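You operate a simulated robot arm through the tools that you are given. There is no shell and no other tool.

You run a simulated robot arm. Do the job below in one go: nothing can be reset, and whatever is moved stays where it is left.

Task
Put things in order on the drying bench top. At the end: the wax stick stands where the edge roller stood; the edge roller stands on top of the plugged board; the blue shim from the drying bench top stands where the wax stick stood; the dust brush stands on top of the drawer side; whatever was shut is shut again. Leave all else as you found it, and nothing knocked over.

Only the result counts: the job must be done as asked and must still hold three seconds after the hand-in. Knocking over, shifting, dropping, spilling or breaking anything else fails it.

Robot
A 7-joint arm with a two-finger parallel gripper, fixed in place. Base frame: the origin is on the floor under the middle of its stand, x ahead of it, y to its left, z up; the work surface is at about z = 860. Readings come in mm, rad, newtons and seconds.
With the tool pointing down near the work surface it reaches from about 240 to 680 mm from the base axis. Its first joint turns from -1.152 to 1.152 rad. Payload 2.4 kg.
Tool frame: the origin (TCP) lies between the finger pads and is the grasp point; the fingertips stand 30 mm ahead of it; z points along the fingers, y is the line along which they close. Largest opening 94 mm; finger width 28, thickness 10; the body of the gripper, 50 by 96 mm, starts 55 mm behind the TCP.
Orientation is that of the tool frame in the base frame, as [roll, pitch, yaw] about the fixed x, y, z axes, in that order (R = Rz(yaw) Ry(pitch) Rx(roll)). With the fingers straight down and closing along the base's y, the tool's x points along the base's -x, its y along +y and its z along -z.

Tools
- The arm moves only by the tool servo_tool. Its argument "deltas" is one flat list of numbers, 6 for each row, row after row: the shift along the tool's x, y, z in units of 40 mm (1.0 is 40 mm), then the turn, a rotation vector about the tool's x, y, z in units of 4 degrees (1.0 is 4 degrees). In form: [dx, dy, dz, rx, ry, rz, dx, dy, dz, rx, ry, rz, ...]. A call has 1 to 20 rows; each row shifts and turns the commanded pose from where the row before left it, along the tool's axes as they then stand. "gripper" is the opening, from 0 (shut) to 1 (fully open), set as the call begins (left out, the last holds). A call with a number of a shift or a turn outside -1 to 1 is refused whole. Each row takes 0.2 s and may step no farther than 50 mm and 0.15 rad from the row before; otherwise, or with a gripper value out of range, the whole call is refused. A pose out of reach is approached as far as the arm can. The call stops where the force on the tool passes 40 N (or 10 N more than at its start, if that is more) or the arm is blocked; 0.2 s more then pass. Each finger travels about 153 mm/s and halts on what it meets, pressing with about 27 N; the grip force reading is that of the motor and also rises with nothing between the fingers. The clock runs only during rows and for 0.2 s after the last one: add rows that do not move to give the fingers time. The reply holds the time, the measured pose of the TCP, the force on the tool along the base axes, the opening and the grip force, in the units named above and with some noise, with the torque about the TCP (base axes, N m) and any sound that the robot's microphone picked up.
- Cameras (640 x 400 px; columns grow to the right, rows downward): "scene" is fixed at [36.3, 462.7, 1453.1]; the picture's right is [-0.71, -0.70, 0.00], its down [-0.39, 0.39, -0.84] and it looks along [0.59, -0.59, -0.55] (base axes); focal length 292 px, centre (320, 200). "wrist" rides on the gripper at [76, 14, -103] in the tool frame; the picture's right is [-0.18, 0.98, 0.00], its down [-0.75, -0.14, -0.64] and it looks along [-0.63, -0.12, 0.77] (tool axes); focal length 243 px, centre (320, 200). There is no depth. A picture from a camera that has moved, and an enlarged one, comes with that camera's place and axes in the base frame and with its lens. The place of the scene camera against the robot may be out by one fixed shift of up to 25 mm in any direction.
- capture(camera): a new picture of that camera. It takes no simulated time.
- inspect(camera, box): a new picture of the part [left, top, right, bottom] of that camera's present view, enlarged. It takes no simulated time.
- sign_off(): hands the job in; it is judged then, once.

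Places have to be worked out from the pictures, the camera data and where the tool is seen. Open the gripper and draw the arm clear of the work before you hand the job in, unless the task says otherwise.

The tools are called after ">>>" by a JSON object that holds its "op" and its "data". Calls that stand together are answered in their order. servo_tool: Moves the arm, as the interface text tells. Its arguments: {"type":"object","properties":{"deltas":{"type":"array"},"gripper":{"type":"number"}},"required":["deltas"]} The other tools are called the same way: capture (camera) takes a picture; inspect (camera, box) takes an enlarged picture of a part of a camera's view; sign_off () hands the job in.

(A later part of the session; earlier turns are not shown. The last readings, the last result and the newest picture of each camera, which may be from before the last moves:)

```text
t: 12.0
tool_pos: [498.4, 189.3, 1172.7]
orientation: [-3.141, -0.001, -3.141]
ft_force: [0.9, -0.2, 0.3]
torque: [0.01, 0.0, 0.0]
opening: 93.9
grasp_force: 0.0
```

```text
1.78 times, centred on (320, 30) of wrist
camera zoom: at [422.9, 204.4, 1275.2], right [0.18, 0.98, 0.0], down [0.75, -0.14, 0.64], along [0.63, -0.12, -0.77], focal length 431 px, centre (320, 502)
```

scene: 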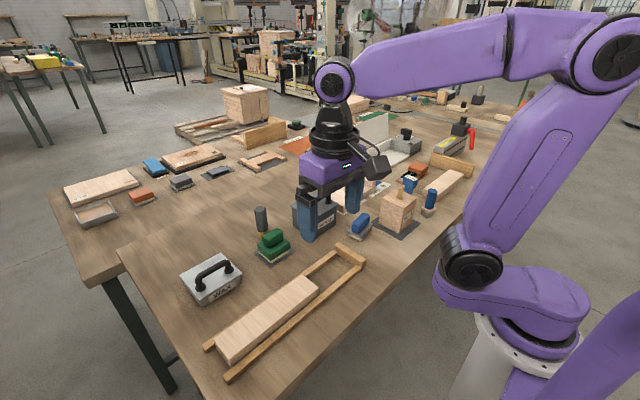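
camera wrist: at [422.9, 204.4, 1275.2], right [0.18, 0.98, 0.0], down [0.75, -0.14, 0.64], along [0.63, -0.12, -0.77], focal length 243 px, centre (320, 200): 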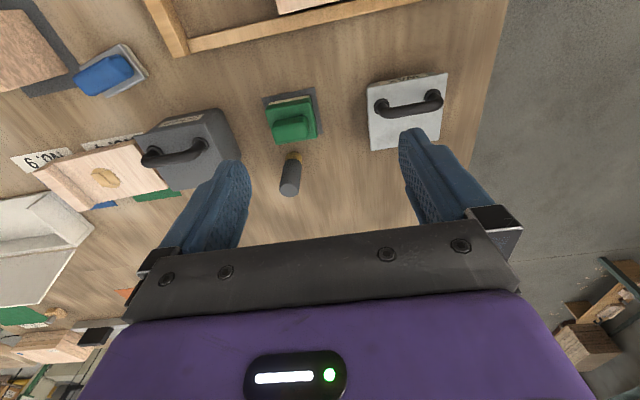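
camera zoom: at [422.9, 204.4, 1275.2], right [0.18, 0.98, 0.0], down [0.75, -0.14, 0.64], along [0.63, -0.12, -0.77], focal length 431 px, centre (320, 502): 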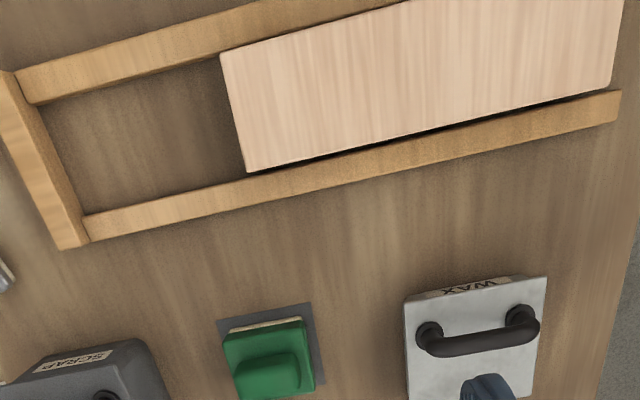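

Lids appear hinged at the rear (handles near the label side). The four loose items on the bench without pads are the cylinder, the blue-handled roller, the brush and the 4 mm shim – matching the four named items. Next I yaw the tool around to see the hidden faces of the board between the rails.

>>> {"op": "servo_tool", "data": {"deltas": [0, 0, 0, 0, 0, -1, 0, 0, 0, 0, 0, -1, 0, 0, 0, 0, 0, -1, 0, 0, 0, 0, 0, -1, 0, 0, 0, 0, 0, -1, 0, 0, 0, 0, 0, -1, 0, 0, 0, 0, 0, -1, 0, 0, 0, 0, 0, -1, 0, 0, 0, 0, 0, -1, 0, 0, 0, 0, 0, -1, 0, 0, 0, 0, 0, -1, 0, 0, 0, 0, 0, -1, 0, 0, 0, 0, 0, -1, 0, 0, 0, 0, 0, -1, 0, 0, 0, 0, 0, -1, 0, 0, 0, 0, 0, -1, 0, 0, 0, 0, 0, -1, 0, 0, 0, 0, 0, -1, 0, 0, 0, 0, 0, -1, 0, 0, 0, 0, 0, -1]}}

>>> {"op": "capture", "data": {"camera": "wrist"}}

>>> {"op": "servo_tool", "data": {"deltas": [0, 0, 0, 0, 0, -1, 0, 0, 0, 0, 0, -1, 0, 0, 0, 0, 0, -1, 0, 0, 0, 0, 0, -1, 0, 0, 0, 0, 0, -1, 0, 0, 0, 0, 0, -1, 0, 0, 0, 0, 0, -1, 0, 0, 0, 0, 0, -1, 0, 0, 0, 0, 0, -1, 0, 0, 0, 0, 0, -1, 0, 0, 0, 0, 0, -1, 0, 0, 0, 0, 0, -1, 0, 0, 0, 0, 0, -1, 0, 0, 0, 0, 0, -1, 0, 0, 0, 0, 0, -1, 0, 0, 0, 0, 0, -1]}}

>>> {"op": "capture", "data": {"camera": "wrist"}}

```text
t: 16.2
tool_pos: [498.0, 188.0, 1173.1]
orientation: [3.141, 0.0, -1.746]
ft_force: [0.8, 0.3, -0.1]
torque: [0.03, 0.03, 0.03]
opening: 93.8
grasp_force: 0.1
```

```text
taken
camera wrist: at [471.6, 116.3, 1275.1], right [-0.94, 0.35, 0.0], down [0.27, 0.72, 0.64], along [0.23, 0.6, -0.77], focal length 243 px, centre (320, 200)
```

wrist: 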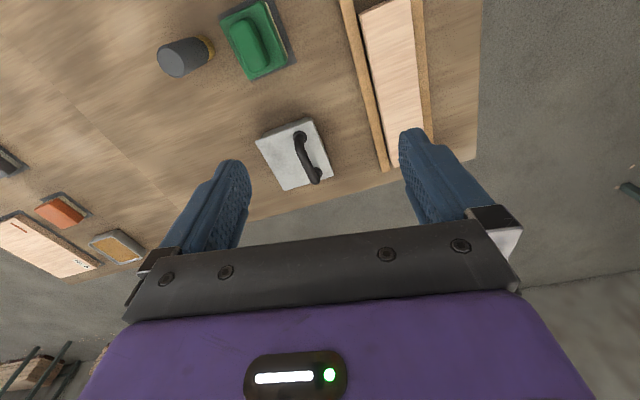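

```text
t: 19.6
tool_pos: [499.1, 189.0, 1172.4]
orientation: [3.14, -0.001, -0.627]
ft_force: [0.0, 0.6, 0.1]
torque: [-0.03, -0.03, -0.01]
opening: 93.8
grasp_force: 0.2
```

```text
taken
camera wrist: at [552.1, 132.9, 1274.9], right [-0.73, -0.69, 0.0], down [-0.53, 0.56, 0.64], along [-0.44, 0.47, -0.77], focal length 243 px, centre (320, 200)
```

wrist: 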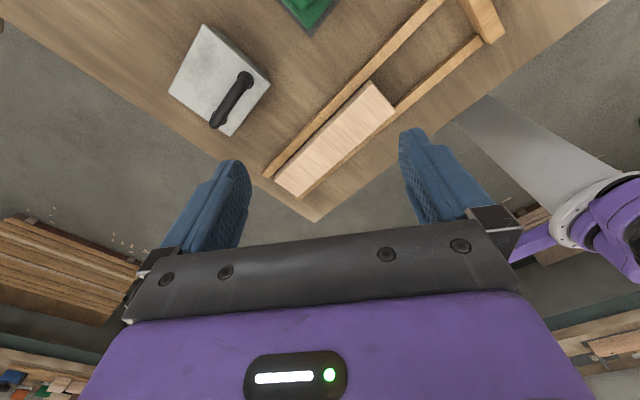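

The hidden face of the left board and the rear of the WAX tin are now visible; I zoom in on both.

>>> {"op": "inspect", "data": {"camera": "wrist", "box": [260, 70, 410, 210]}}

>>> {"op": "inspect", "data": {"camera": "wrist", "box": [160, 15, 280, 140]}}

>>> {"op": "inspect", "data": {"camera": "wrist", "box": [350, 60, 410, 130]}}

```text
2.86 times, centred on (335, 140) of wrist
camera zoom: at [552.1, 132.9, 1274.9], right [-0.73, -0.69, 0.0], down [-0.53, 0.56, 0.64], along [-0.44, 0.47, -0.77], focal length 693 px, centre (277, 371)
```

zoom: 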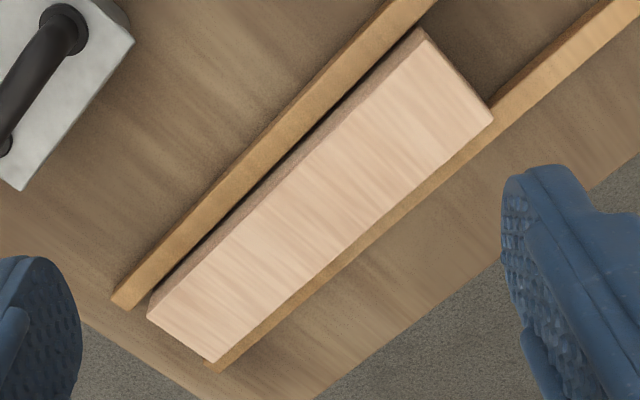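

```text
3.20 times, centred on (220, 78) of wrist
camera zoom: at [552.1, 132.9, 1274.9], right [-0.73, -0.69, 0.0], down [-0.53, 0.56, 0.64], along [-0.44, 0.47, -0.77], focal length 776 px, centre (640, 592)
```

zoom: 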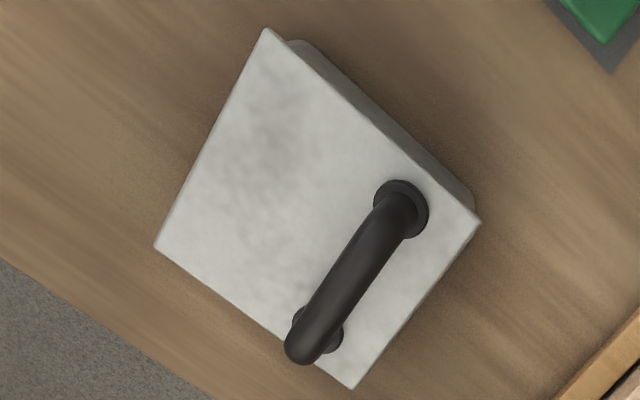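

```text
5.71 times, centred on (380, 95) of wrist
camera zoom: at [552.1, 132.9, 1274.9], right [-0.73, -0.69, 0.0], down [-0.53, 0.56, 0.64], along [-0.44, 0.47, -0.77], focal length 1386 px, centre (-23, 800)
```

zoom: 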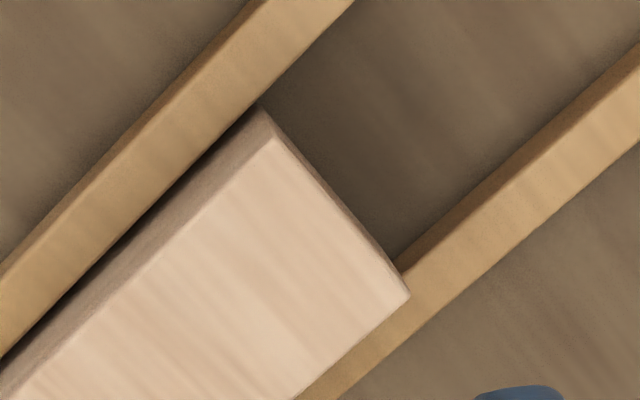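

No extra marks on the left board. I swing across to view the right-hand board's hidden side the same way.

>>> {"op": "servo_tool", "data": {"deltas": [0, 0, 0, 0, 0, 1, 0, 0, 0, 0, 0, 1, 0, 0, 0, 0, 0, 1, 0, 0, 0, 0, 0, 1, 0, 0, 0, 0, 0, 1, 0, 0, 0, 0, 0, 1, 0, 0, 0, 0, 0, 1, 0, 0, 0, 0, 0, 1, 0, 0, 0, 0, 0, 1, 0, 0, 0, 0, 0, 1, 0, 0, 0, 0, 0, 1, 0, 0, 0, 0, 0, 1, 0, 0, 0, 0, 0, 1, 0, 0, 0, 0, 0, 1, 0, 0, 0, 0, 0, 1, 0, 0, 0, 0, 0, 1, 0, 0, 0, 0, 0, 1, 0, 0, 0, 0, 0, 1, 0, 0, 0, 0, 0, 1, 0, 0, 0, 0, 0, 1]}}

>>> {"op": "servo_tool", "data": {"deltas": [0, 0, 0, 0, 0, 1, 0, 0, 0, 0, 0, 1, 0, 0, 0, 0, 0, 1, 0, 0, 0, 0, 0, 1, 0, 0, 0, 0, 0, 1, 0, 0, 0, 0, 0, 1, 0, 0, 0, 0, 0, 1, 0, 0, 0, 0, 0, 1, 0, 0, 0, 0, 0, 1, 0, 0, 0, 0, 0, 1, 0, 0, 0, 0, 0, 1, 0, 0, 0, 0, 0, 1, 0, 0, 0, 0, 0, 1, 0, 0, 0, 0, 0, 1, 0, 0, 0, 0, 0, 1, 0, 0, 0, 0, 0, 1]}}

>>> {"op": "servo_tool", "data": {"deltas": [0.03, -0.95, 0, 0, 0, 0, 0.03, -0.95, 0, 0, 0, 0, 0.03, -0.95, 0, 0, 0, 0, 0.03, -0.95, 0, 0, 0, 0, 0.03, -0.95, 0, 0, 0, 0, 0.03, -0.95, 0, 0, 0, 0, 0.03, -0.95, 0, 0, 0, 0, 0.03, -0.95, 0, 0, 0, 0, 0.03, -0.95, 0, 0, 0, 0, 0.03, -0.95, 0, 0, 0, 0, 0.03, -0.95, 0, 0, 0, 0, 0.03, -0.95, 0, 0, 0, 0, 0.03, -0.95, 0, 0, 0, 0, 0.03, -0.95, 0, 0, 0, 0, 0.03, -0.95, 0, 0, 0, 0]}}

>>> {"op": "capture", "data": {"camera": "wrist"}}

>>> {"op": "servo_tool", "data": {"deltas": [0, 0, 0, 0, 0, 1, 0, 0, 0, 0, 0, 1, 0, 0, 0, 0, 0, 1, 0, 0, 0, 0, 0, 1, 0, 0, 0, 0, 0, 1, 0, 0, 0, 0, 0, 1, 0, 0, 0, 0, 0, 1, 0, 0, 0, 0, 0, 1, 0, 0, 0, 0, 0, 1, 0, 0, 0, 0, 0, 1, 0, 0, 0, 0, 0, 1, 0, 0, 0, 0, 0, 1, 0, 0, 0, 0, 0, 1, 0, 0, 0, 0, 0, 1, 0, 0, 0, 0, 0, 1, 0, 0, 0, 0, 0, 1, 0, 0, 0, 0, 0, 1, 0, 0, 0, 0, 0, 1, 0, 0, 0, 0, 0, 1, 0, 0, 0, 0, 0, 1]}}

>>> {"op": "capture", "data": {"camera": "wrist"}}

```text
t: 23.8
tool_pos: [498.8, 188.8, 1172.5]
orientation: [3.141, 0.001, -2.027]
ft_force: [0.4, -0.5, 0.2]
torque: [-0.02, -0.01, 0.04]
opening: 94.2
grasp_force: 0.0
```

```text
t: 27.2
tool_pos: [497.6, 187.0, 1172.2]
orientation: [3.141, 0.0, 3.141]
ft_force: [-0.4, -0.6, 0.3]
torque: [-0.03, 0.02, -0.04]
opening: 94.0
grasp_force: 0.1
```

```text
t: 30.4
tool_pos: [479.7, -385.9, 1175.1]
orientation: [-3.142, 0.001, 3.14]
ft_force: [-1.2, 0.8, 0.3]
torque: [-0.06, -0.02, 0.01]
opening: 94.1
grasp_force: 0.0
```

```text
taken
camera wrist: at [404.0, -369.8, 1277.4], right [0.18, 0.98, 0.0], down [0.75, -0.14, 0.64], along [0.63, -0.12, -0.77], focal length 243 px, centre (320, 200)
```

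wrist: 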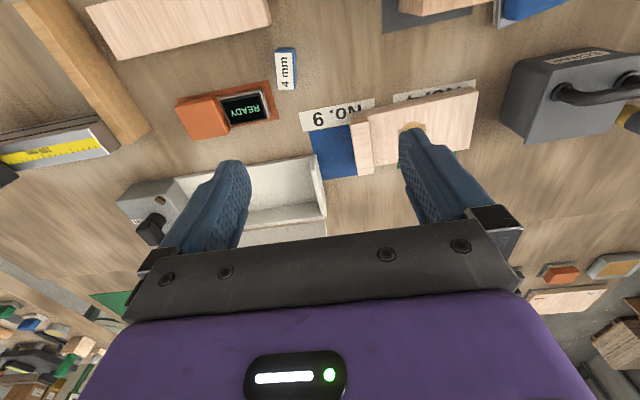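

```text
t: 34.6
tool_pos: [478.8, -382.2, 1173.0]
orientation: [-3.141, 0.001, 1.744]
ft_force: [0.0, 0.4, -0.6]
torque: [0.02, 0.03, 0.02]
opening: 93.7
grasp_force: 0.0
```

```text
taken
camera wrist: at [481.2, -304.5, 1275.2], right [1.0, -0.01, 0.0], down [-0.01, -0.77, 0.64], along [-0.01, -0.64, -0.77], focal length 243 px, centre (320, 200)
```

wrist: 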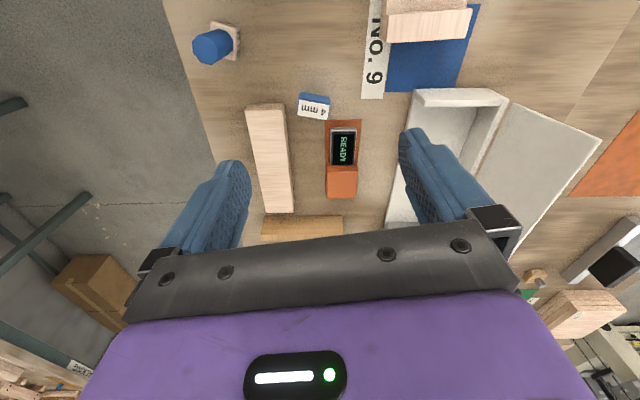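

>>> {"op": "inspect", "data": {"camera": "wrist", "box": [230, 80, 390, 240]}}

>>> {"op": "inspect", "data": {"camera": "wrist", "box": [270, 85, 370, 145]}}

>>> {"op": "inspect", "data": {"camera": "wrist", "box": [340, 0, 500, 100]}}

>>> {"op": "inspect", "data": {"camera": "scene", "box": [480, 60, 560, 130]}}

```text
2.50 times, centred on (310, 160) of wrist
camera zoom: at [481.2, -304.5, 1275.2], right [1.0, -0.01, 0.0], down [-0.01, -0.77, 0.64], along [-0.01, -0.64, -0.77], focal length 606 px, centre (345, 300)
```

zoom: 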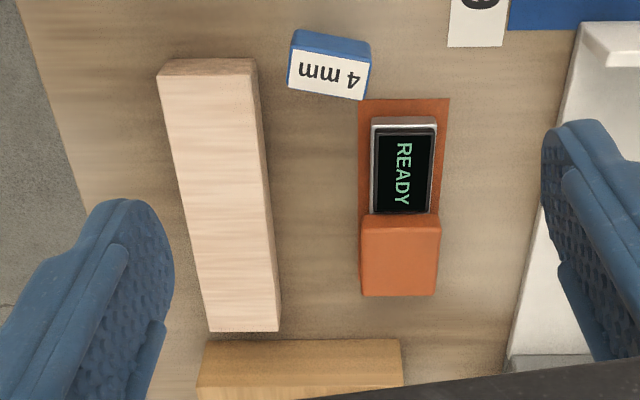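

```text
6.40 times, centred on (320, 115) of wrist
camera zoom: at [481.2, -304.5, 1275.2], right [1.0, -0.01, 0.0], down [-0.01, -0.77, 0.64], along [-0.01, -0.64, -0.77], focal length 1553 px, centre (320, 744)
```

zoom: 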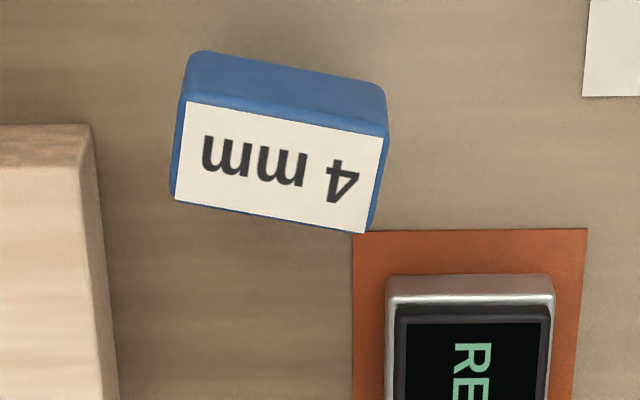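

```text
4.00 times, centred on (420, 50) of wrist
camera zoom: at [481.2, -304.5, 1275.2], right [1.0, -0.01, 0.0], down [-0.01, -0.77, 0.64], along [-0.01, -0.64, -0.77], focal length 970 px, centre (-80, 800)
```

zoom: 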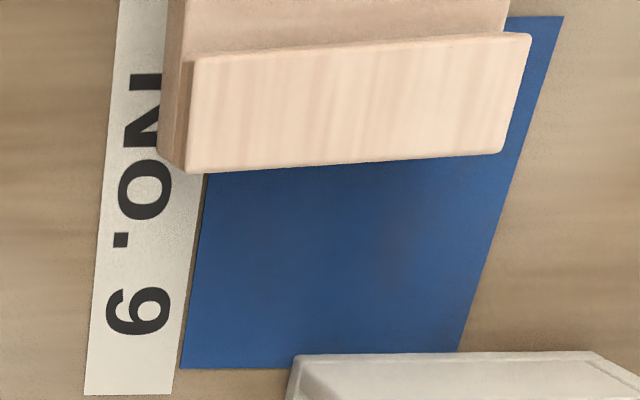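

```text
5.71 times, centred on (520, 95) of scene
camera zoom: at [36.3, 462.7, 1453.1], right [-0.71, -0.7, 0.0], down [-0.39, 0.39, -0.84], along [0.59, -0.59, -0.55], focal length 1669 px, centre (-823, 800)
```

zoom: 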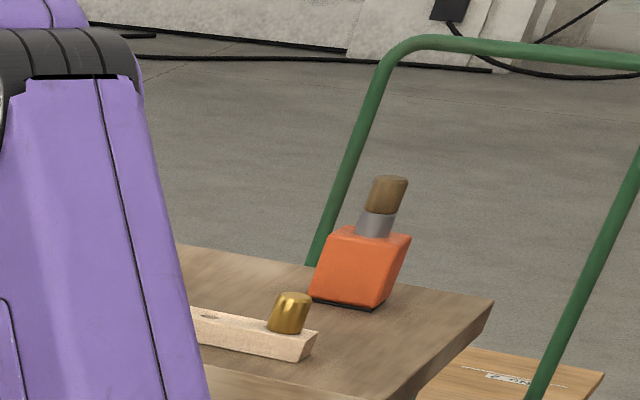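

The shim (about (470,-420)) and the right board with a gap to the tan fence are visible. I zoom on the right board's +x side and ends for a groove or joint that would mark a drawer side.

>>> {"op": "inspect", "data": {"camera": "wrist", "box": [240, 95, 300, 155]}}

>>> {"op": "inspect", "data": {"camera": "wrist", "box": [245, 150, 345, 245]}}

>>> {"op": "inspect", "data": {"camera": "scene", "box": [420, 180, 450, 205]}}

>>> {"op": "inspect", "data": {"camera": "scene", "box": [215, 350, 240, 375]}}

```text
6.67 times, centred on (270, 125) of wrist
camera zoom: at [481.2, -304.5, 1275.2], right [1.0, -0.01, 0.0], down [-0.01, -0.77, 0.64], along [-0.01, -0.64, -0.77], focal length 1618 px, centre (653, 700)
```

zoom: 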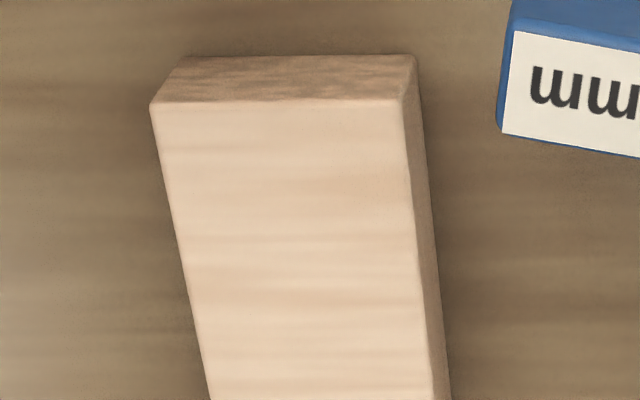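

```text
4.21 times, centred on (295, 198) of wrist
camera zoom: at [481.2, -304.5, 1275.2], right [1.0, -0.01, 0.0], down [-0.01, -0.77, 0.64], along [-0.01, -0.64, -0.77], focal length 1022 px, centre (425, 210)
```

zoom: 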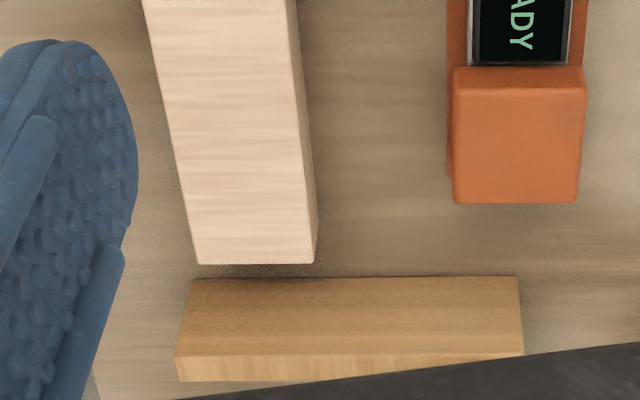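

```text
16.00 times, centred on (435, 192) of scene
camera zoom: at [36.3, 462.7, 1453.1], right [-0.71, -0.7, 0.0], down [-0.39, 0.39, -0.84], along [0.59, -0.59, -0.55], focal length 4672 px, centre (-1520, 320)
```

zoom: 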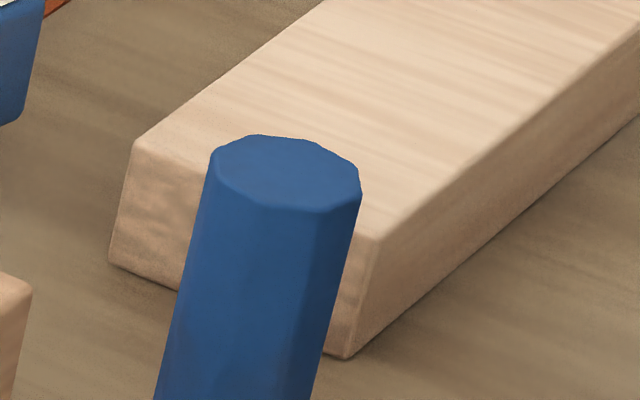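

```text
16.00 times, centred on (228, 362) of scene
camera zoom: at [36.3, 462.7, 1453.1], right [-0.71, -0.7, 0.0], down [-0.39, 0.39, -0.84], along [0.59, -0.59, -0.55], focal length 4672 px, centre (1800, -2400)
```

zoom: 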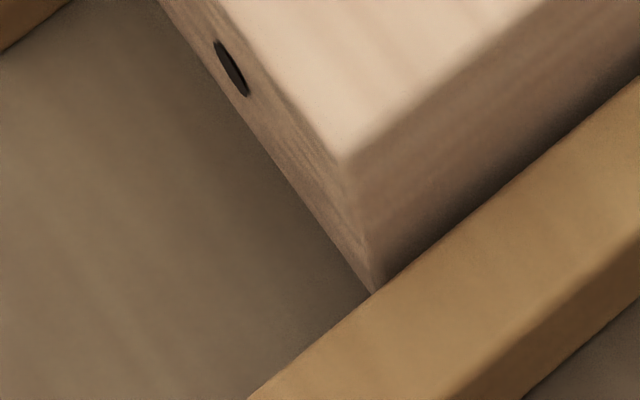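

The cylinder's design (grey grip above, amber wax end below) matches a wax stick, like the other tools with the handle up. I look closer at the far assembly and the fence setup for hints on which board is the "drawer side".

>>> {"op": "inspect", "data": {"camera": "scene", "box": [230, 105, 300, 160]}}

>>> {"op": "inspect", "data": {"camera": "scene", "box": [175, 80, 285, 150]}}

>>> {"op": "inspect", "data": {"camera": "scene", "box": [340, 80, 480, 170]}}

>>> {"op": "inspect", "data": {"camera": "scene", "box": [60, 150, 160, 230]}}

>>> {"op": "inspect", "data": {"camera": "scene", "box": [140, 135, 240, 195]}}

```text
7.27 times, centred on (265, 132) of scene
camera zoom: at [36.3, 462.7, 1453.1], right [-0.71, -0.7, 0.0], down [-0.39, 0.39, -0.84], along [0.59, -0.59, -0.55], focal length 2124 px, centre (720, 691)
```

zoom: 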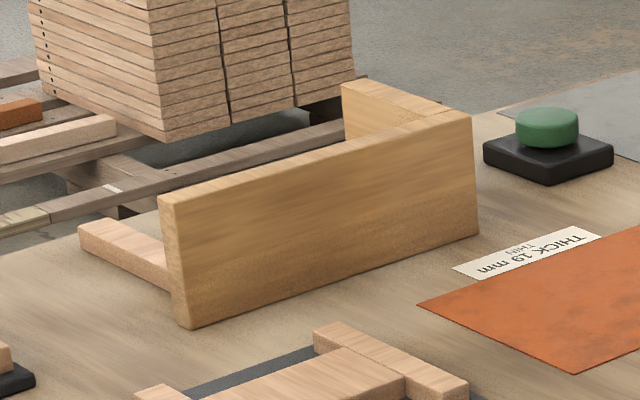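

```text
5.71 times, centred on (230, 115) of scene
camera zoom: at [36.3, 462.7, 1453.1], right [-0.71, -0.7, 0.0], down [-0.39, 0.39, -0.84], along [0.59, -0.59, -0.55], focal length 1669 px, centre (834, 686)
```

zoom: 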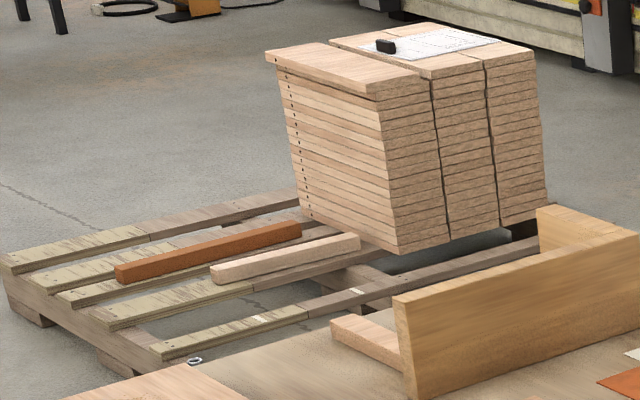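

```text
4.44 times, centred on (410, 125) of scene
camera zoom: at [36.3, 462.7, 1453.1], right [-0.71, -0.7, 0.0], down [-0.39, 0.39, -0.84], along [0.59, -0.59, -0.55], focal length 1298 px, centre (-80, 533)
```

zoom: 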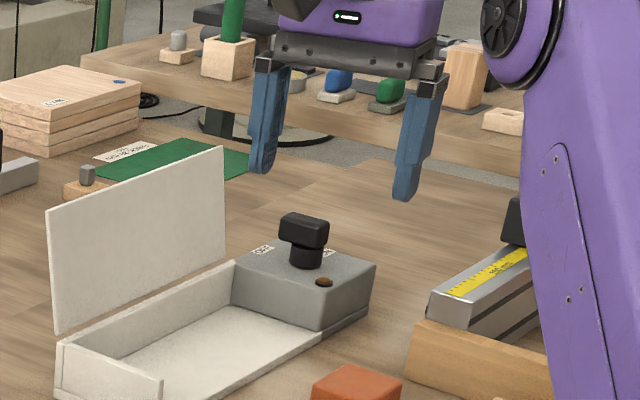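

```text
5.00 times, centred on (110, 190) of scene
camera zoom: at [36.3, 462.7, 1453.1], right [-0.71, -0.7, 0.0], down [-0.39, 0.39, -0.84], along [0.59, -0.59, -0.55], focal length 1460 px, centre (1370, 250)
```

zoom: 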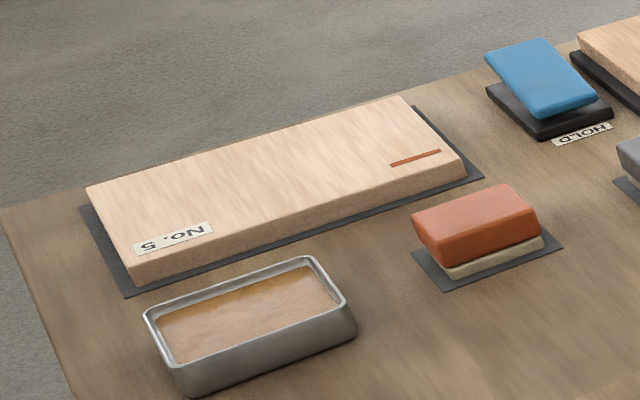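

```text
6.40 times, centred on (190, 165) of scene
camera zoom: at [36.3, 462.7, 1453.1], right [-0.71, -0.7, 0.0], down [-0.39, 0.39, -0.84], along [0.59, -0.59, -0.55], focal length 1869 px, centre (1152, 424)
```

zoom: 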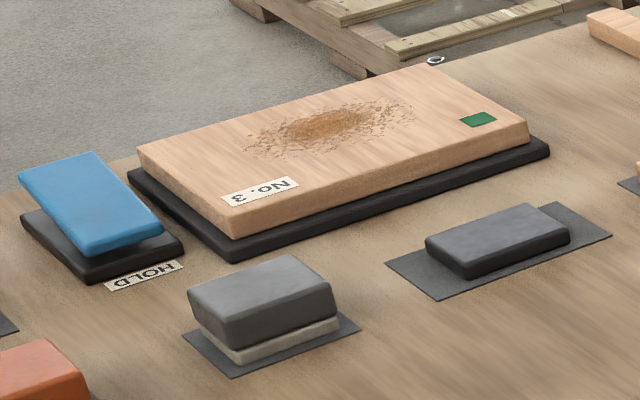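

The pallet stack has boards with dots in their ends, like the left board; I zoom there for comparison.

>>> {"op": "inspect", "data": {"camera": "scene", "box": [215, 75, 275, 130]}}

>>> {"op": "inspect", "data": {"camera": "scene", "box": [330, 90, 380, 125]}}

>>> {"op": "inspect", "data": {"camera": "scene", "box": [205, 335, 235, 370]}}

>>> {"op": "inspect", "data": {"camera": "scene", "box": [255, 25, 305, 85]}}

```text
7.27 times, centred on (245, 102) of scene
camera zoom: at [36.3, 462.7, 1453.1], right [-0.71, -0.7, 0.0], down [-0.39, 0.39, -0.84], along [0.59, -0.59, -0.55], focal length 2124 px, centre (866, 909)
```

zoom: 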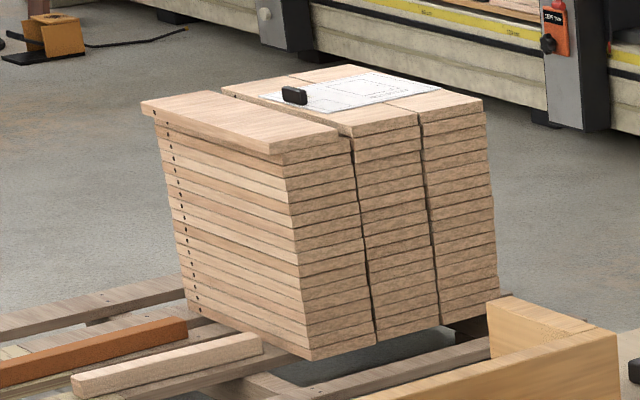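

```text
11.43 times, centred on (355, 108) of scene
camera zoom: at [36.3, 462.7, 1453.1], right [-0.71, -0.7, 0.0], down [-0.39, 0.39, -0.84], along [0.59, -0.59, -0.55], focal length 3337 px, centre (-80, 1257)
```

zoom: 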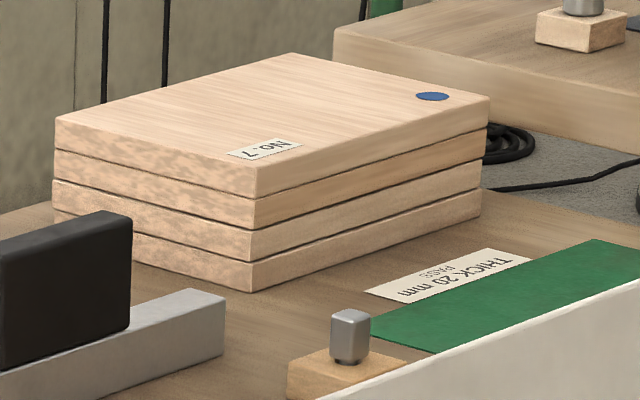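

```text
11.43 times, centred on (220, 352) of scene
camera zoom: at [36.3, 462.7, 1453.1], right [-0.71, -0.7, 0.0], down [-0.39, 0.39, -0.84], along [0.59, -0.59, -0.55], focal length 3337 px, centre (1463, -1543)
```

zoom: 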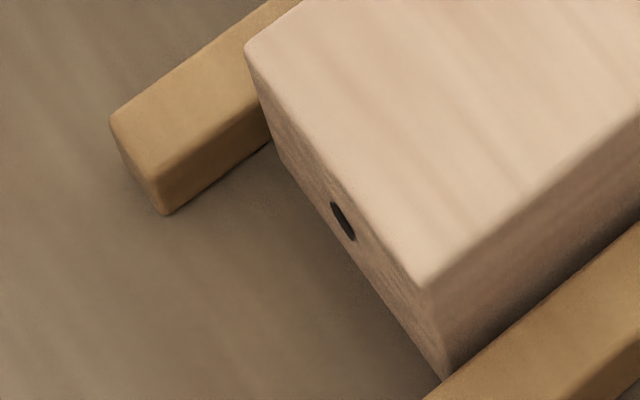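

```text
6.67 times, centred on (280, 55) of scene
camera zoom: at [36.3, 462.7, 1453.1], right [-0.71, -0.7, 0.0], down [-0.39, 0.39, -0.84], along [0.59, -0.59, -0.55], focal length 1947 px, centre (587, 1167)
```

zoom: 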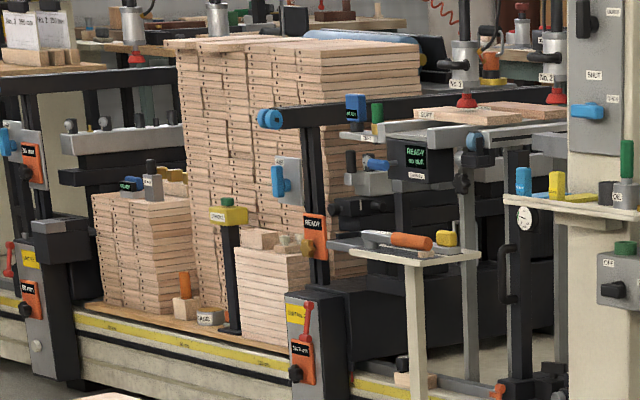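

The drilled dots on the stacked product boards match the left board's end hole, so I judge the board between the rails to be the drawer side. Now I go for precise views, starting with the edge roller.

>>> {"op": "servo_tool", "data": {"deltas": [0.88, -0.096, 0, 0, 0, 0, 0.88, -0.096, 0, 0, 0, 0, 0.88, -0.096, 0, 0, 0, 0, 0.88, -0.096, 0, 0, 0, 0, 0.88, -0.096, 0, 0, 0, 0, 0.88, -0.096, 0, 0, 0, 0, 0.88, -0.096, 0, 0, 0, 0, 0.88, -0.096, 0, 0, 0, 0, 0, 0, 0, 0, 0, -1, 0, 0, 0, 0, 0, -1, 0, 0, 0, 0, 0, -1, 0, 0, 0, 0, 0, -1, 0, 0, 0, 0, 0, -1, 0, 0, 0, 0, 0, -1, 0, 0, 0, 0, 0, -1, 0, 0, 0, 0, 0, -1, 0, 0, 0, 0, 0, -1, 0, 0, 0, 0, 0, -1, 0, 0, 0, 0, 0, -1, 0, 0, 0, 0, 0, -1]}}

>>> {"op": "servo_tool", "data": {"deltas": [0, 0, 0.2, 0, 0, -1, 0, 0, 0.2, 0, 0, -1, 0, 0, 0.2, 0, 0, -1, 0, 0, 0.2, 0, 0, -1, 0, 0, 0.2, 0, 0, -1, 0, 0, 0.2, 0, 0, -1, 0, 0, 0.2, 0, 0, -1, 0, 0, 0.2, 0, 0, -1]}}

>>> {"op": "capture", "data": {"camera": "wrist"}}

>>> {"op": "inspect", "data": {"camera": "wrist", "box": [250, 60, 410, 160]}}

```text
t: 38.8
tool_pos: [402.6, -109.3, 1172.8]
orientation: [-3.141, -0.001, 2.583]
ft_force: [0.5, -0.3, 0.7]
torque: [0.01, 0.0, 0.01]
opening: 93.8
grasp_force: 0.0
```

```text
t: 40.6
tool_pos: [401.9, -110.8, 1108.5]
orientation: [-3.141, 0.0, -3.141]
ft_force: [-0.8, -0.3, 0.3]
torque: [-0.02, 0.04, -0.02]
opening: 94.0
grasp_force: 0.1
```

```text
taken
camera wrist: at [325.7, -95.6, 1210.1], right [0.18, 0.98, 0.0], down [0.75, -0.14, 0.64], along [0.63, -0.12, -0.77], focal length 243 px, centre (320, 200)
```

wrist: 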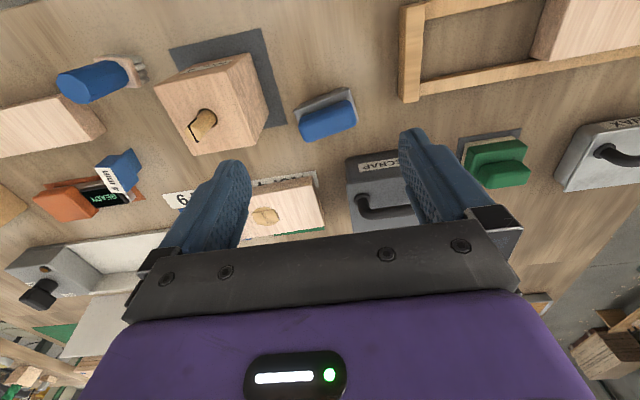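

```text
4.00 times, centred on (330, 110) of wrist
camera zoom: at [325.7, -95.6, 1210.1], right [0.18, 0.98, 0.0], down [0.75, -0.14, 0.64], along [0.63, -0.12, -0.77], focal length 970 px, centre (280, 560)
```

zoom: 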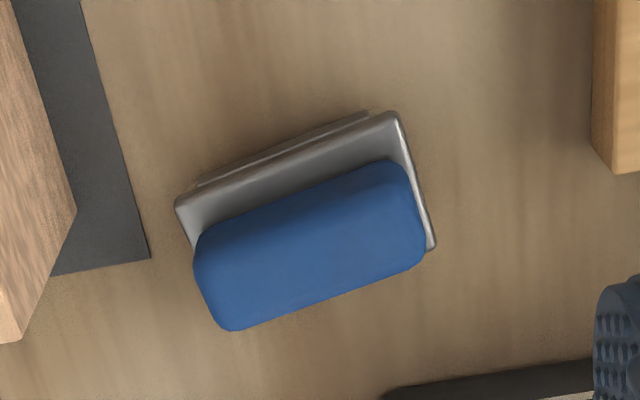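

Edge roller measured at about (450,-109), long axis ≈11° off the y axis, plate top ≈884. Now I move to view the plugged board and the neighbouring items precisely.

>>> {"op": "servo_tool", "data": {"deltas": [-0.8, -0.9, 0, 0, 0, 0, -0.8, -0.9, 0, 0, 0, 0, -0.7, -0.9, 0, 0, 0, 0, 0, -0.5, 0, 0, 0, 0]}}

>>> {"op": "capture", "data": {"camera": "wrist"}}

>>> {"op": "inspect", "data": {"camera": "wrist", "box": [230, 60, 430, 185]}}

>>> {"op": "inspect", "data": {"camera": "wrist", "box": [40, 40, 240, 165]}}

```text
t: 41.6
tool_pos: [492.5, -235.8, 1106.8]
orientation: [-3.14, 0.001, 3.142]
ft_force: [0.1, -0.6, -0.4]
torque: [0.03, 0.03, 0.0]
opening: 94.2
grasp_force: 0.1
```

```text
taken
camera wrist: at [416.5, -221.0, 1208.9], right [0.18, 0.98, 0.0], down [0.75, -0.14, 0.64], along [0.63, -0.12, -0.77], focal length 243 px, centre (320, 200)
```

wrist: 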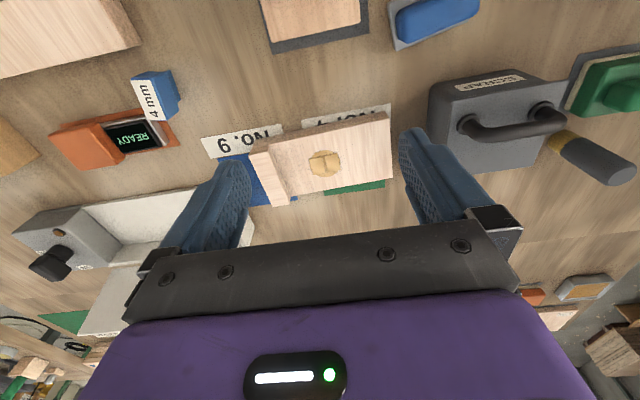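

```text
3.20 times, centred on (330, 122) of wrist
camera zoom: at [416.5, -221.0, 1208.9], right [0.18, 0.98, 0.0], down [0.75, -0.14, 0.64], along [0.63, -0.12, -0.77], focal length 776 px, centre (288, 448)
```

zoom: 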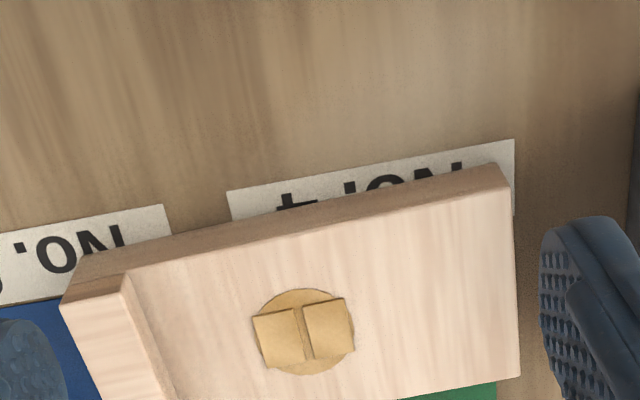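

```text
3.20 times, centred on (140, 102) of wrist
camera zoom: at [416.5, -221.0, 1208.9], right [0.18, 0.98, 0.0], down [0.75, -0.14, 0.64], along [0.63, -0.12, -0.77], focal length 776 px, centre (896, 512)
```

zoom: 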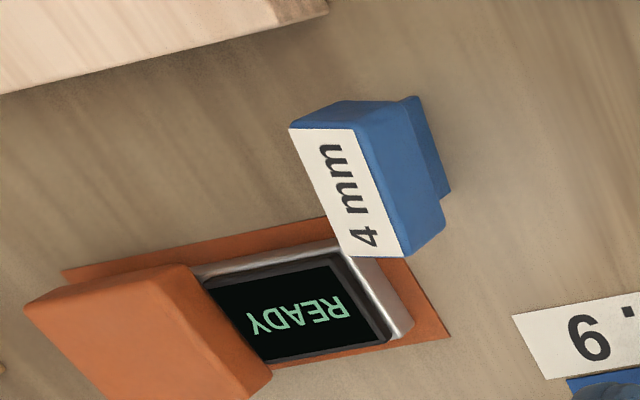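

Plugged board: top ≈ z 891, spans x≈557–652, y≈−150…−323 plus a raised cleat, plug at ≈(608,−250). The free spot is its +y end near (605,−187), close to the SCRAP tin, so I zoom in on the tin's clearance and the shim.

>>> {"op": "inspect", "data": {"camera": "wrist", "box": [380, 50, 640, 212]}}

>>> {"op": "inspect", "data": {"camera": "wrist", "box": [120, 60, 200, 130]}}

>>> {"op": "inspect", "data": {"camera": "scene", "box": [280, 170, 400, 245]}}

```text
2.46 times, centred on (510, 131) of wrist
camera zoom: at [416.5, -221.0, 1208.9], right [0.18, 0.98, 0.0], down [0.75, -0.14, 0.64], along [0.63, -0.12, -0.77], focal length 597 px, centre (-148, 370)
```

zoom: 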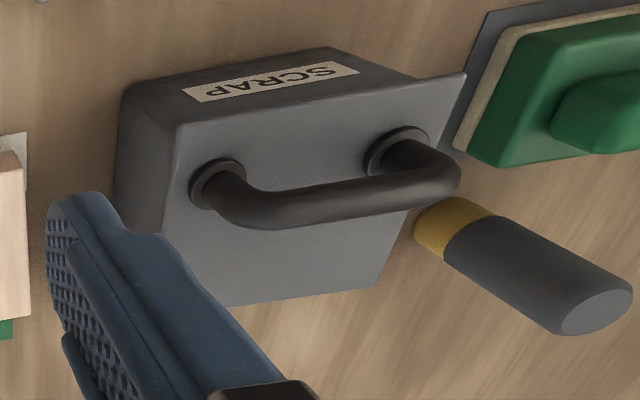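

```text
5.71 times, centred on (160, 95) of wrist
camera zoom: at [416.5, -221.0, 1208.9], right [0.18, 0.98, 0.0], down [0.75, -0.14, 0.64], along [0.63, -0.12, -0.77], focal length 1386 px, centre (1234, 800)
```

zoom: 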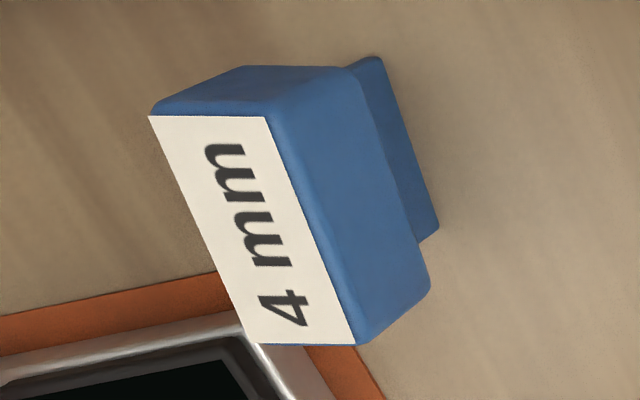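

```text
5.33 times, centred on (340, 208) of scene
camera zoom: at [36.3, 462.7, 1453.1], right [-0.71, -0.7, 0.0], down [-0.39, 0.39, -0.84], along [0.59, -0.59, -0.55], focal length 1557 px, centre (213, 160)
```

zoom: 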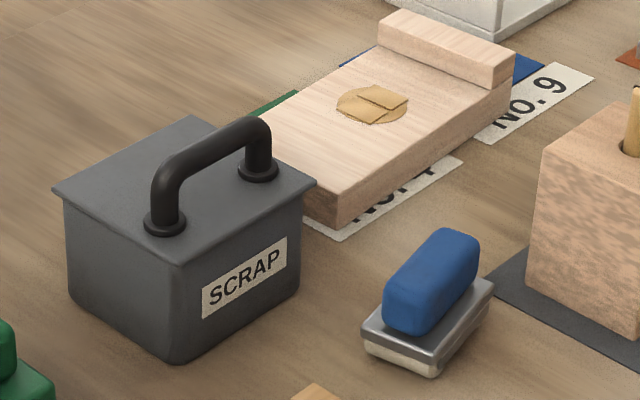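

SCRAP tin clears the board by ~55 mm, wax stick at ≈(652,110), ~31 mm diameter, ~100 mm tall. The shim's foot looks narrow, so I look closely at it.

>>> {"op": "inspect", "data": {"camera": "scene", "box": [400, 174, 418, 198]}}

>>> {"op": "inspect", "data": {"camera": "wrist", "box": [125, 65, 185, 120]}}

```text
16.00 times, centred on (409, 186) of scene
camera zoom: at [36.3, 462.7, 1453.1], right [-0.71, -0.7, 0.0], down [-0.39, 0.39, -0.84], along [0.59, -0.59, -0.55], focal length 4672 px, centre (-1104, 424)
```

zoom: 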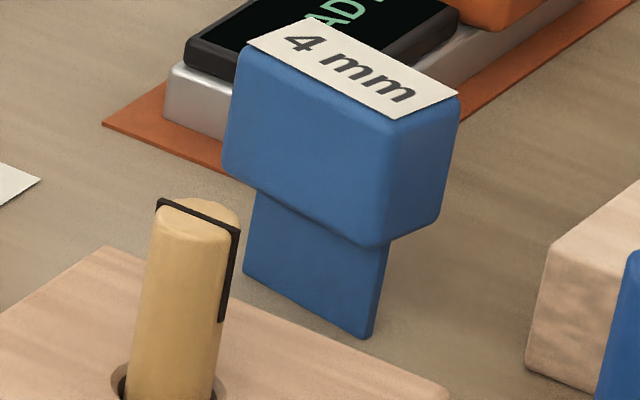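

```text
7.27 times, centred on (155, 92) of wrist
camera zoom: at [416.5, -221.0, 1208.9], right [0.18, 0.98, 0.0], down [0.75, -0.14, 0.64], along [0.63, -0.12, -0.77], focal length 1764 px, centre (1520, 982)
```

zoom: 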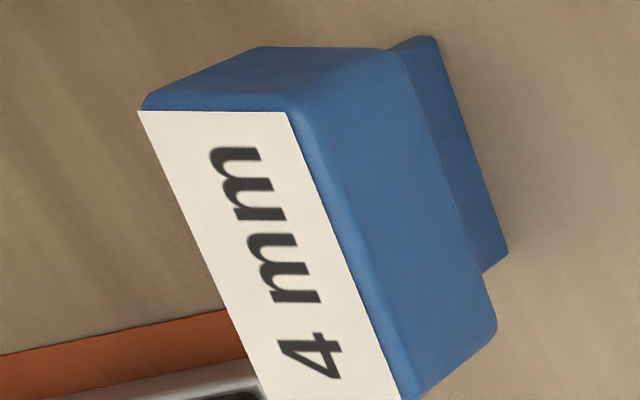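

Shim centre ≈(470,−428), long side at −11°, top ≈ z 926; it stands on a thin blade. Brush ≈(351,−348). I now start with the edge roller: move above it and yaw to about 100° so that the fingers close across its handle.

>>> {"op": "servo_tool", "data": {"deltas": [0.266, 0.793, 0, 0, 0, 0, 0.266, 0.793, 0, 0, 0, 0, 0.266, 0.793, 0, 0, 0, 0, 0.266, 0.793, 0, 0, 0, 0, 0, 0, 0, 0, 0, 1, 0, 0, 0, 0, 0, 1, 0, 0, 0, 0, 0, 1, 0, 0, 0, 0, 0, 1, 0, 0, 0, 0, 0, 1, 0, 0, 0, 0, 0, 1, 0, 0, 0, 0, 0, 1, 0, 0, 0, 0, 0, 1, 0, 0, 0, 0, 0, 1, 0, 0, 0, 0, 0, 1, 0, 0, 0, 0, 0, 1, 0, 0, 0, 0, 0, 1, 0, 0, 0, 0, 0, 1, 0, 0, 0, 0, 0, 1, 0, 0, 0, 0, 0, 1, 0, 0, 0, 0, 0, 1], "gripper": 0.65}}

>>> {"op": "servo_tool", "data": {"deltas": [0, 0, 0.66, 0, 0, 1, 0, 0, 0.66, 0, 0, 1, 0, 0, 0.66, 0, 0, 1, 0, 0, 0.66, 0, 0, 0.9]}}

>>> {"op": "capture", "data": {"camera": "wrist"}}

>>> {"op": "inspect", "data": {"camera": "wrist", "box": [230, 60, 410, 190]}}

```text
t: 45.8
tool_pos: [451.5, -110.0, 1107.7]
orientation: [-3.141, 0.0, 2.021]
ft_force: [-0.3, 0.1, -0.2]
torque: [-0.01, 0.0, 0.03]
opening: 61.0
grasp_force: 0.2
```

```text
t: 46.8
tool_pos: [452.2, -111.4, 1001.8]
orientation: [-3.14, 0.001, 1.75]
ft_force: [0.2, -0.3, -0.2]
torque: [-0.02, 0.02, 0.01]
opening: 61.2
grasp_force: 0.0
```

```text
taken
camera wrist: at [453.3, -33.4, 1104.3], right [1.0, -0.01, 0.0], down [0.0, -0.77, 0.64], along [0.0, -0.64, -0.77], focal length 243 px, centre (320, 200)
```

wrist: 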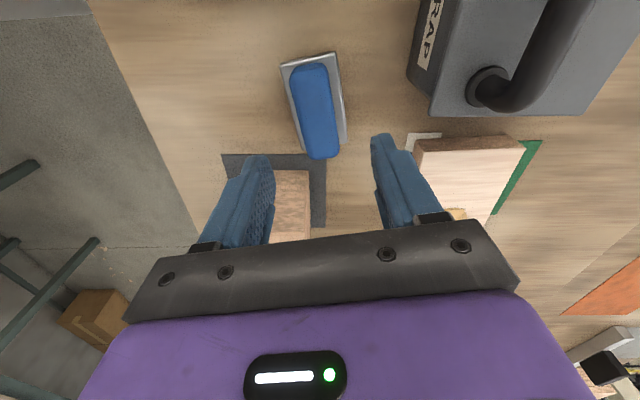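

```text
3.08 times, centred on (320, 125) of wrist
camera zoom: at [453.3, -33.4, 1104.3], right [1.0, -0.01, 0.0], down [0.0, -0.77, 0.64], along [0.0, -0.64, -0.77], focal length 746 px, centre (320, 431)
```

zoom: 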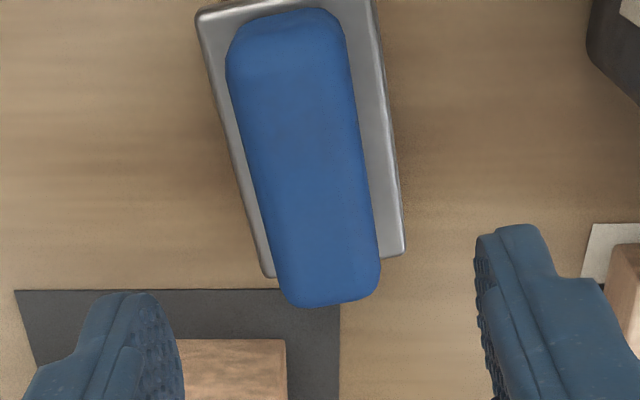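

Roller centre refined to (450.4,−108.6), axis ≈100.9°. I align and descend so the fingertips stop just above the steel plate (TCP ≈ 920).

>>> {"op": "servo_tool", "data": {"deltas": [0.058, -0.028, 0.4, 0, 0, 0, 0, 0, 0.5, 0, 0, -0.15, 0, 0, 0.5, 0, 0, 0, 0, 0, 0.4, 0, 0, 0, 0, 0, 0.2, 0, 0, 0]}}

>>> {"op": "capture", "data": {"camera": "wrist"}}

>>> {"op": "inspect", "data": {"camera": "scene", "box": [320, 185, 400, 245]}}

```text
t: 48.0
tool_pos: [449.8, -108.5, 923.5]
orientation: [3.141, -0.001, 1.761]
ft_force: [-0.5, 0.1, 0.9]
torque: [-0.01, -0.01, 0.0]
opening: 60.9
grasp_force: 0.1
```

```text
taken
camera wrist: at [450.5, -31.2, 1025.3], right [1.0, 0.01, 0.0], down [0.0, -0.77, 0.64], along [0.0, -0.64, -0.77], focal length 243 px, centre (320, 200)
```

wrist: 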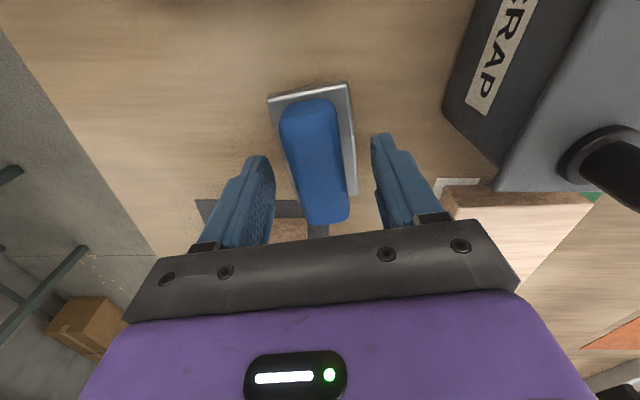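

```text
6.67 times, centred on (360, 215) of scene
camera zoom: at [36.3, 462.7, 1453.1], right [-0.71, -0.7, 0.0], down [-0.39, 0.39, -0.84], along [0.59, -0.59, -0.55], focal length 1947 px, centre (53, 100)
```

zoom: 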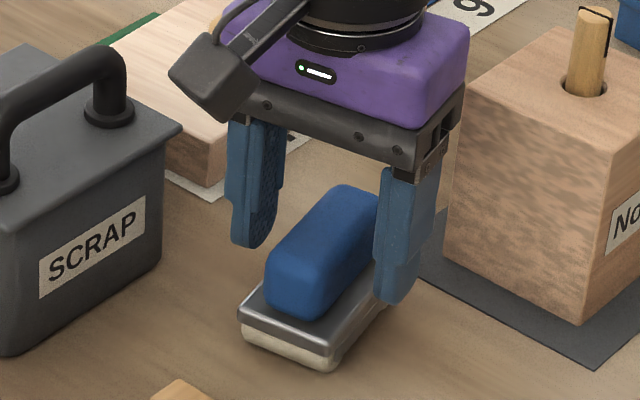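

The fingers straddle the handle. I close the gripper.

>>> {"op": "servo_tool", "data": {"deltas": [0, 0, 0, 0, 0, 0, 0, 0, 0, 0, 0, 0, 0, 0, 0, 0, 0, 0, 0, 0, 0, 0, 0, 0], "gripper": 0.0}}

>>> {"op": "inspect", "data": {"camera": "scene", "box": [320, 185, 400, 245]}}

```text
t: 49.0
tool_pos: [451.0, -108.6, 923.0]
orientation: [3.141, -0.001, 1.763]
ft_force: [0.3, -0.7, -0.1]
torque: [0.0, -0.03, -0.04]
opening: 29.6
grasp_force: 27.2
```

```text
6.67 times, centred on (360, 215) of scene
camera zoom: at [36.4, 462.7, 1453.1], right [-0.71, -0.7, 0.0], down [-0.39, 0.39, -0.84], along [0.59, -0.59, -0.55], focal length 1947 px, centre (53, 100)
```

zoom: 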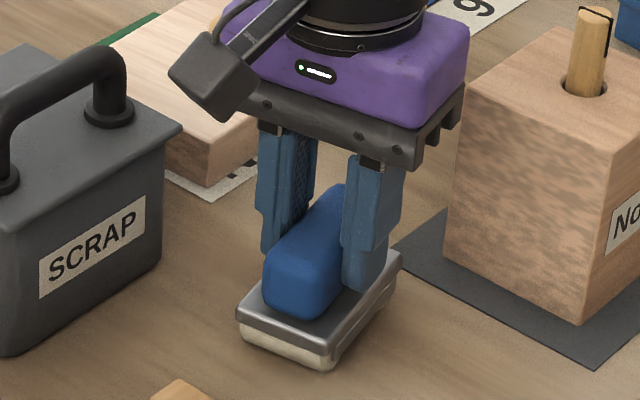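

Handle gripped (29.6 mm). I lift it gently.

>>> {"op": "servo_tool", "data": {"deltas": [0, 0, -0.25, 0, 0, 0, 0, 0, -0.5, 0, 0, 0, 0, 0, -0.8, 0, 0, 0, 0, 0, -0.9, 0, 0, 0, 0, 0, -0.9, 0, 0, 0, 0, 0, -0.9, 0, 0, 0, 0, 0, -0.6, 0, 0, 0]}}

>>> {"op": "capture", "data": {"camera": "scene"}}

>>> {"op": "capture", "data": {"camera": "wrist"}}

```text
t: 50.6
tool_pos: [450.2, -107.4, 1115.1]
orientation: [-3.141, -0.001, 1.76]
ft_force: [-0.8, -0.1, -2.6]
torque: [-0.01, -0.01, -0.02]
opening: 29.6
grasp_force: 26.8
```

```text
taken
```

scene: 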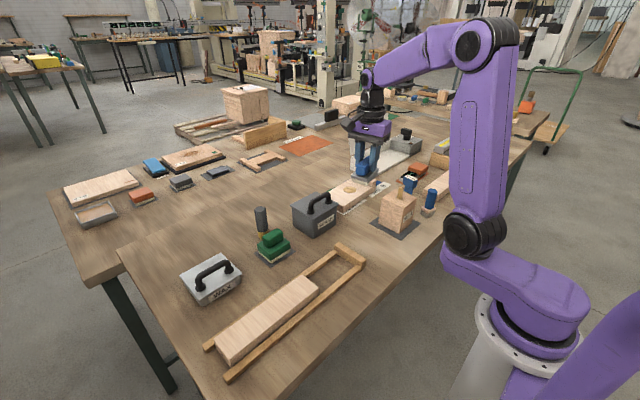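

```text
taken
camera wrist: at [449.6, -29.7, 1218.3], right [1.0, 0.01, 0.0], down [0.01, -0.77, 0.64], along [0.0, -0.64, -0.77], focal length 243 px, centre (320, 200)
```

wrist: 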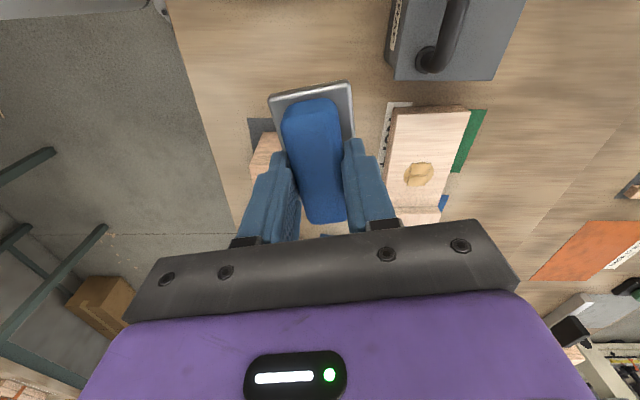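

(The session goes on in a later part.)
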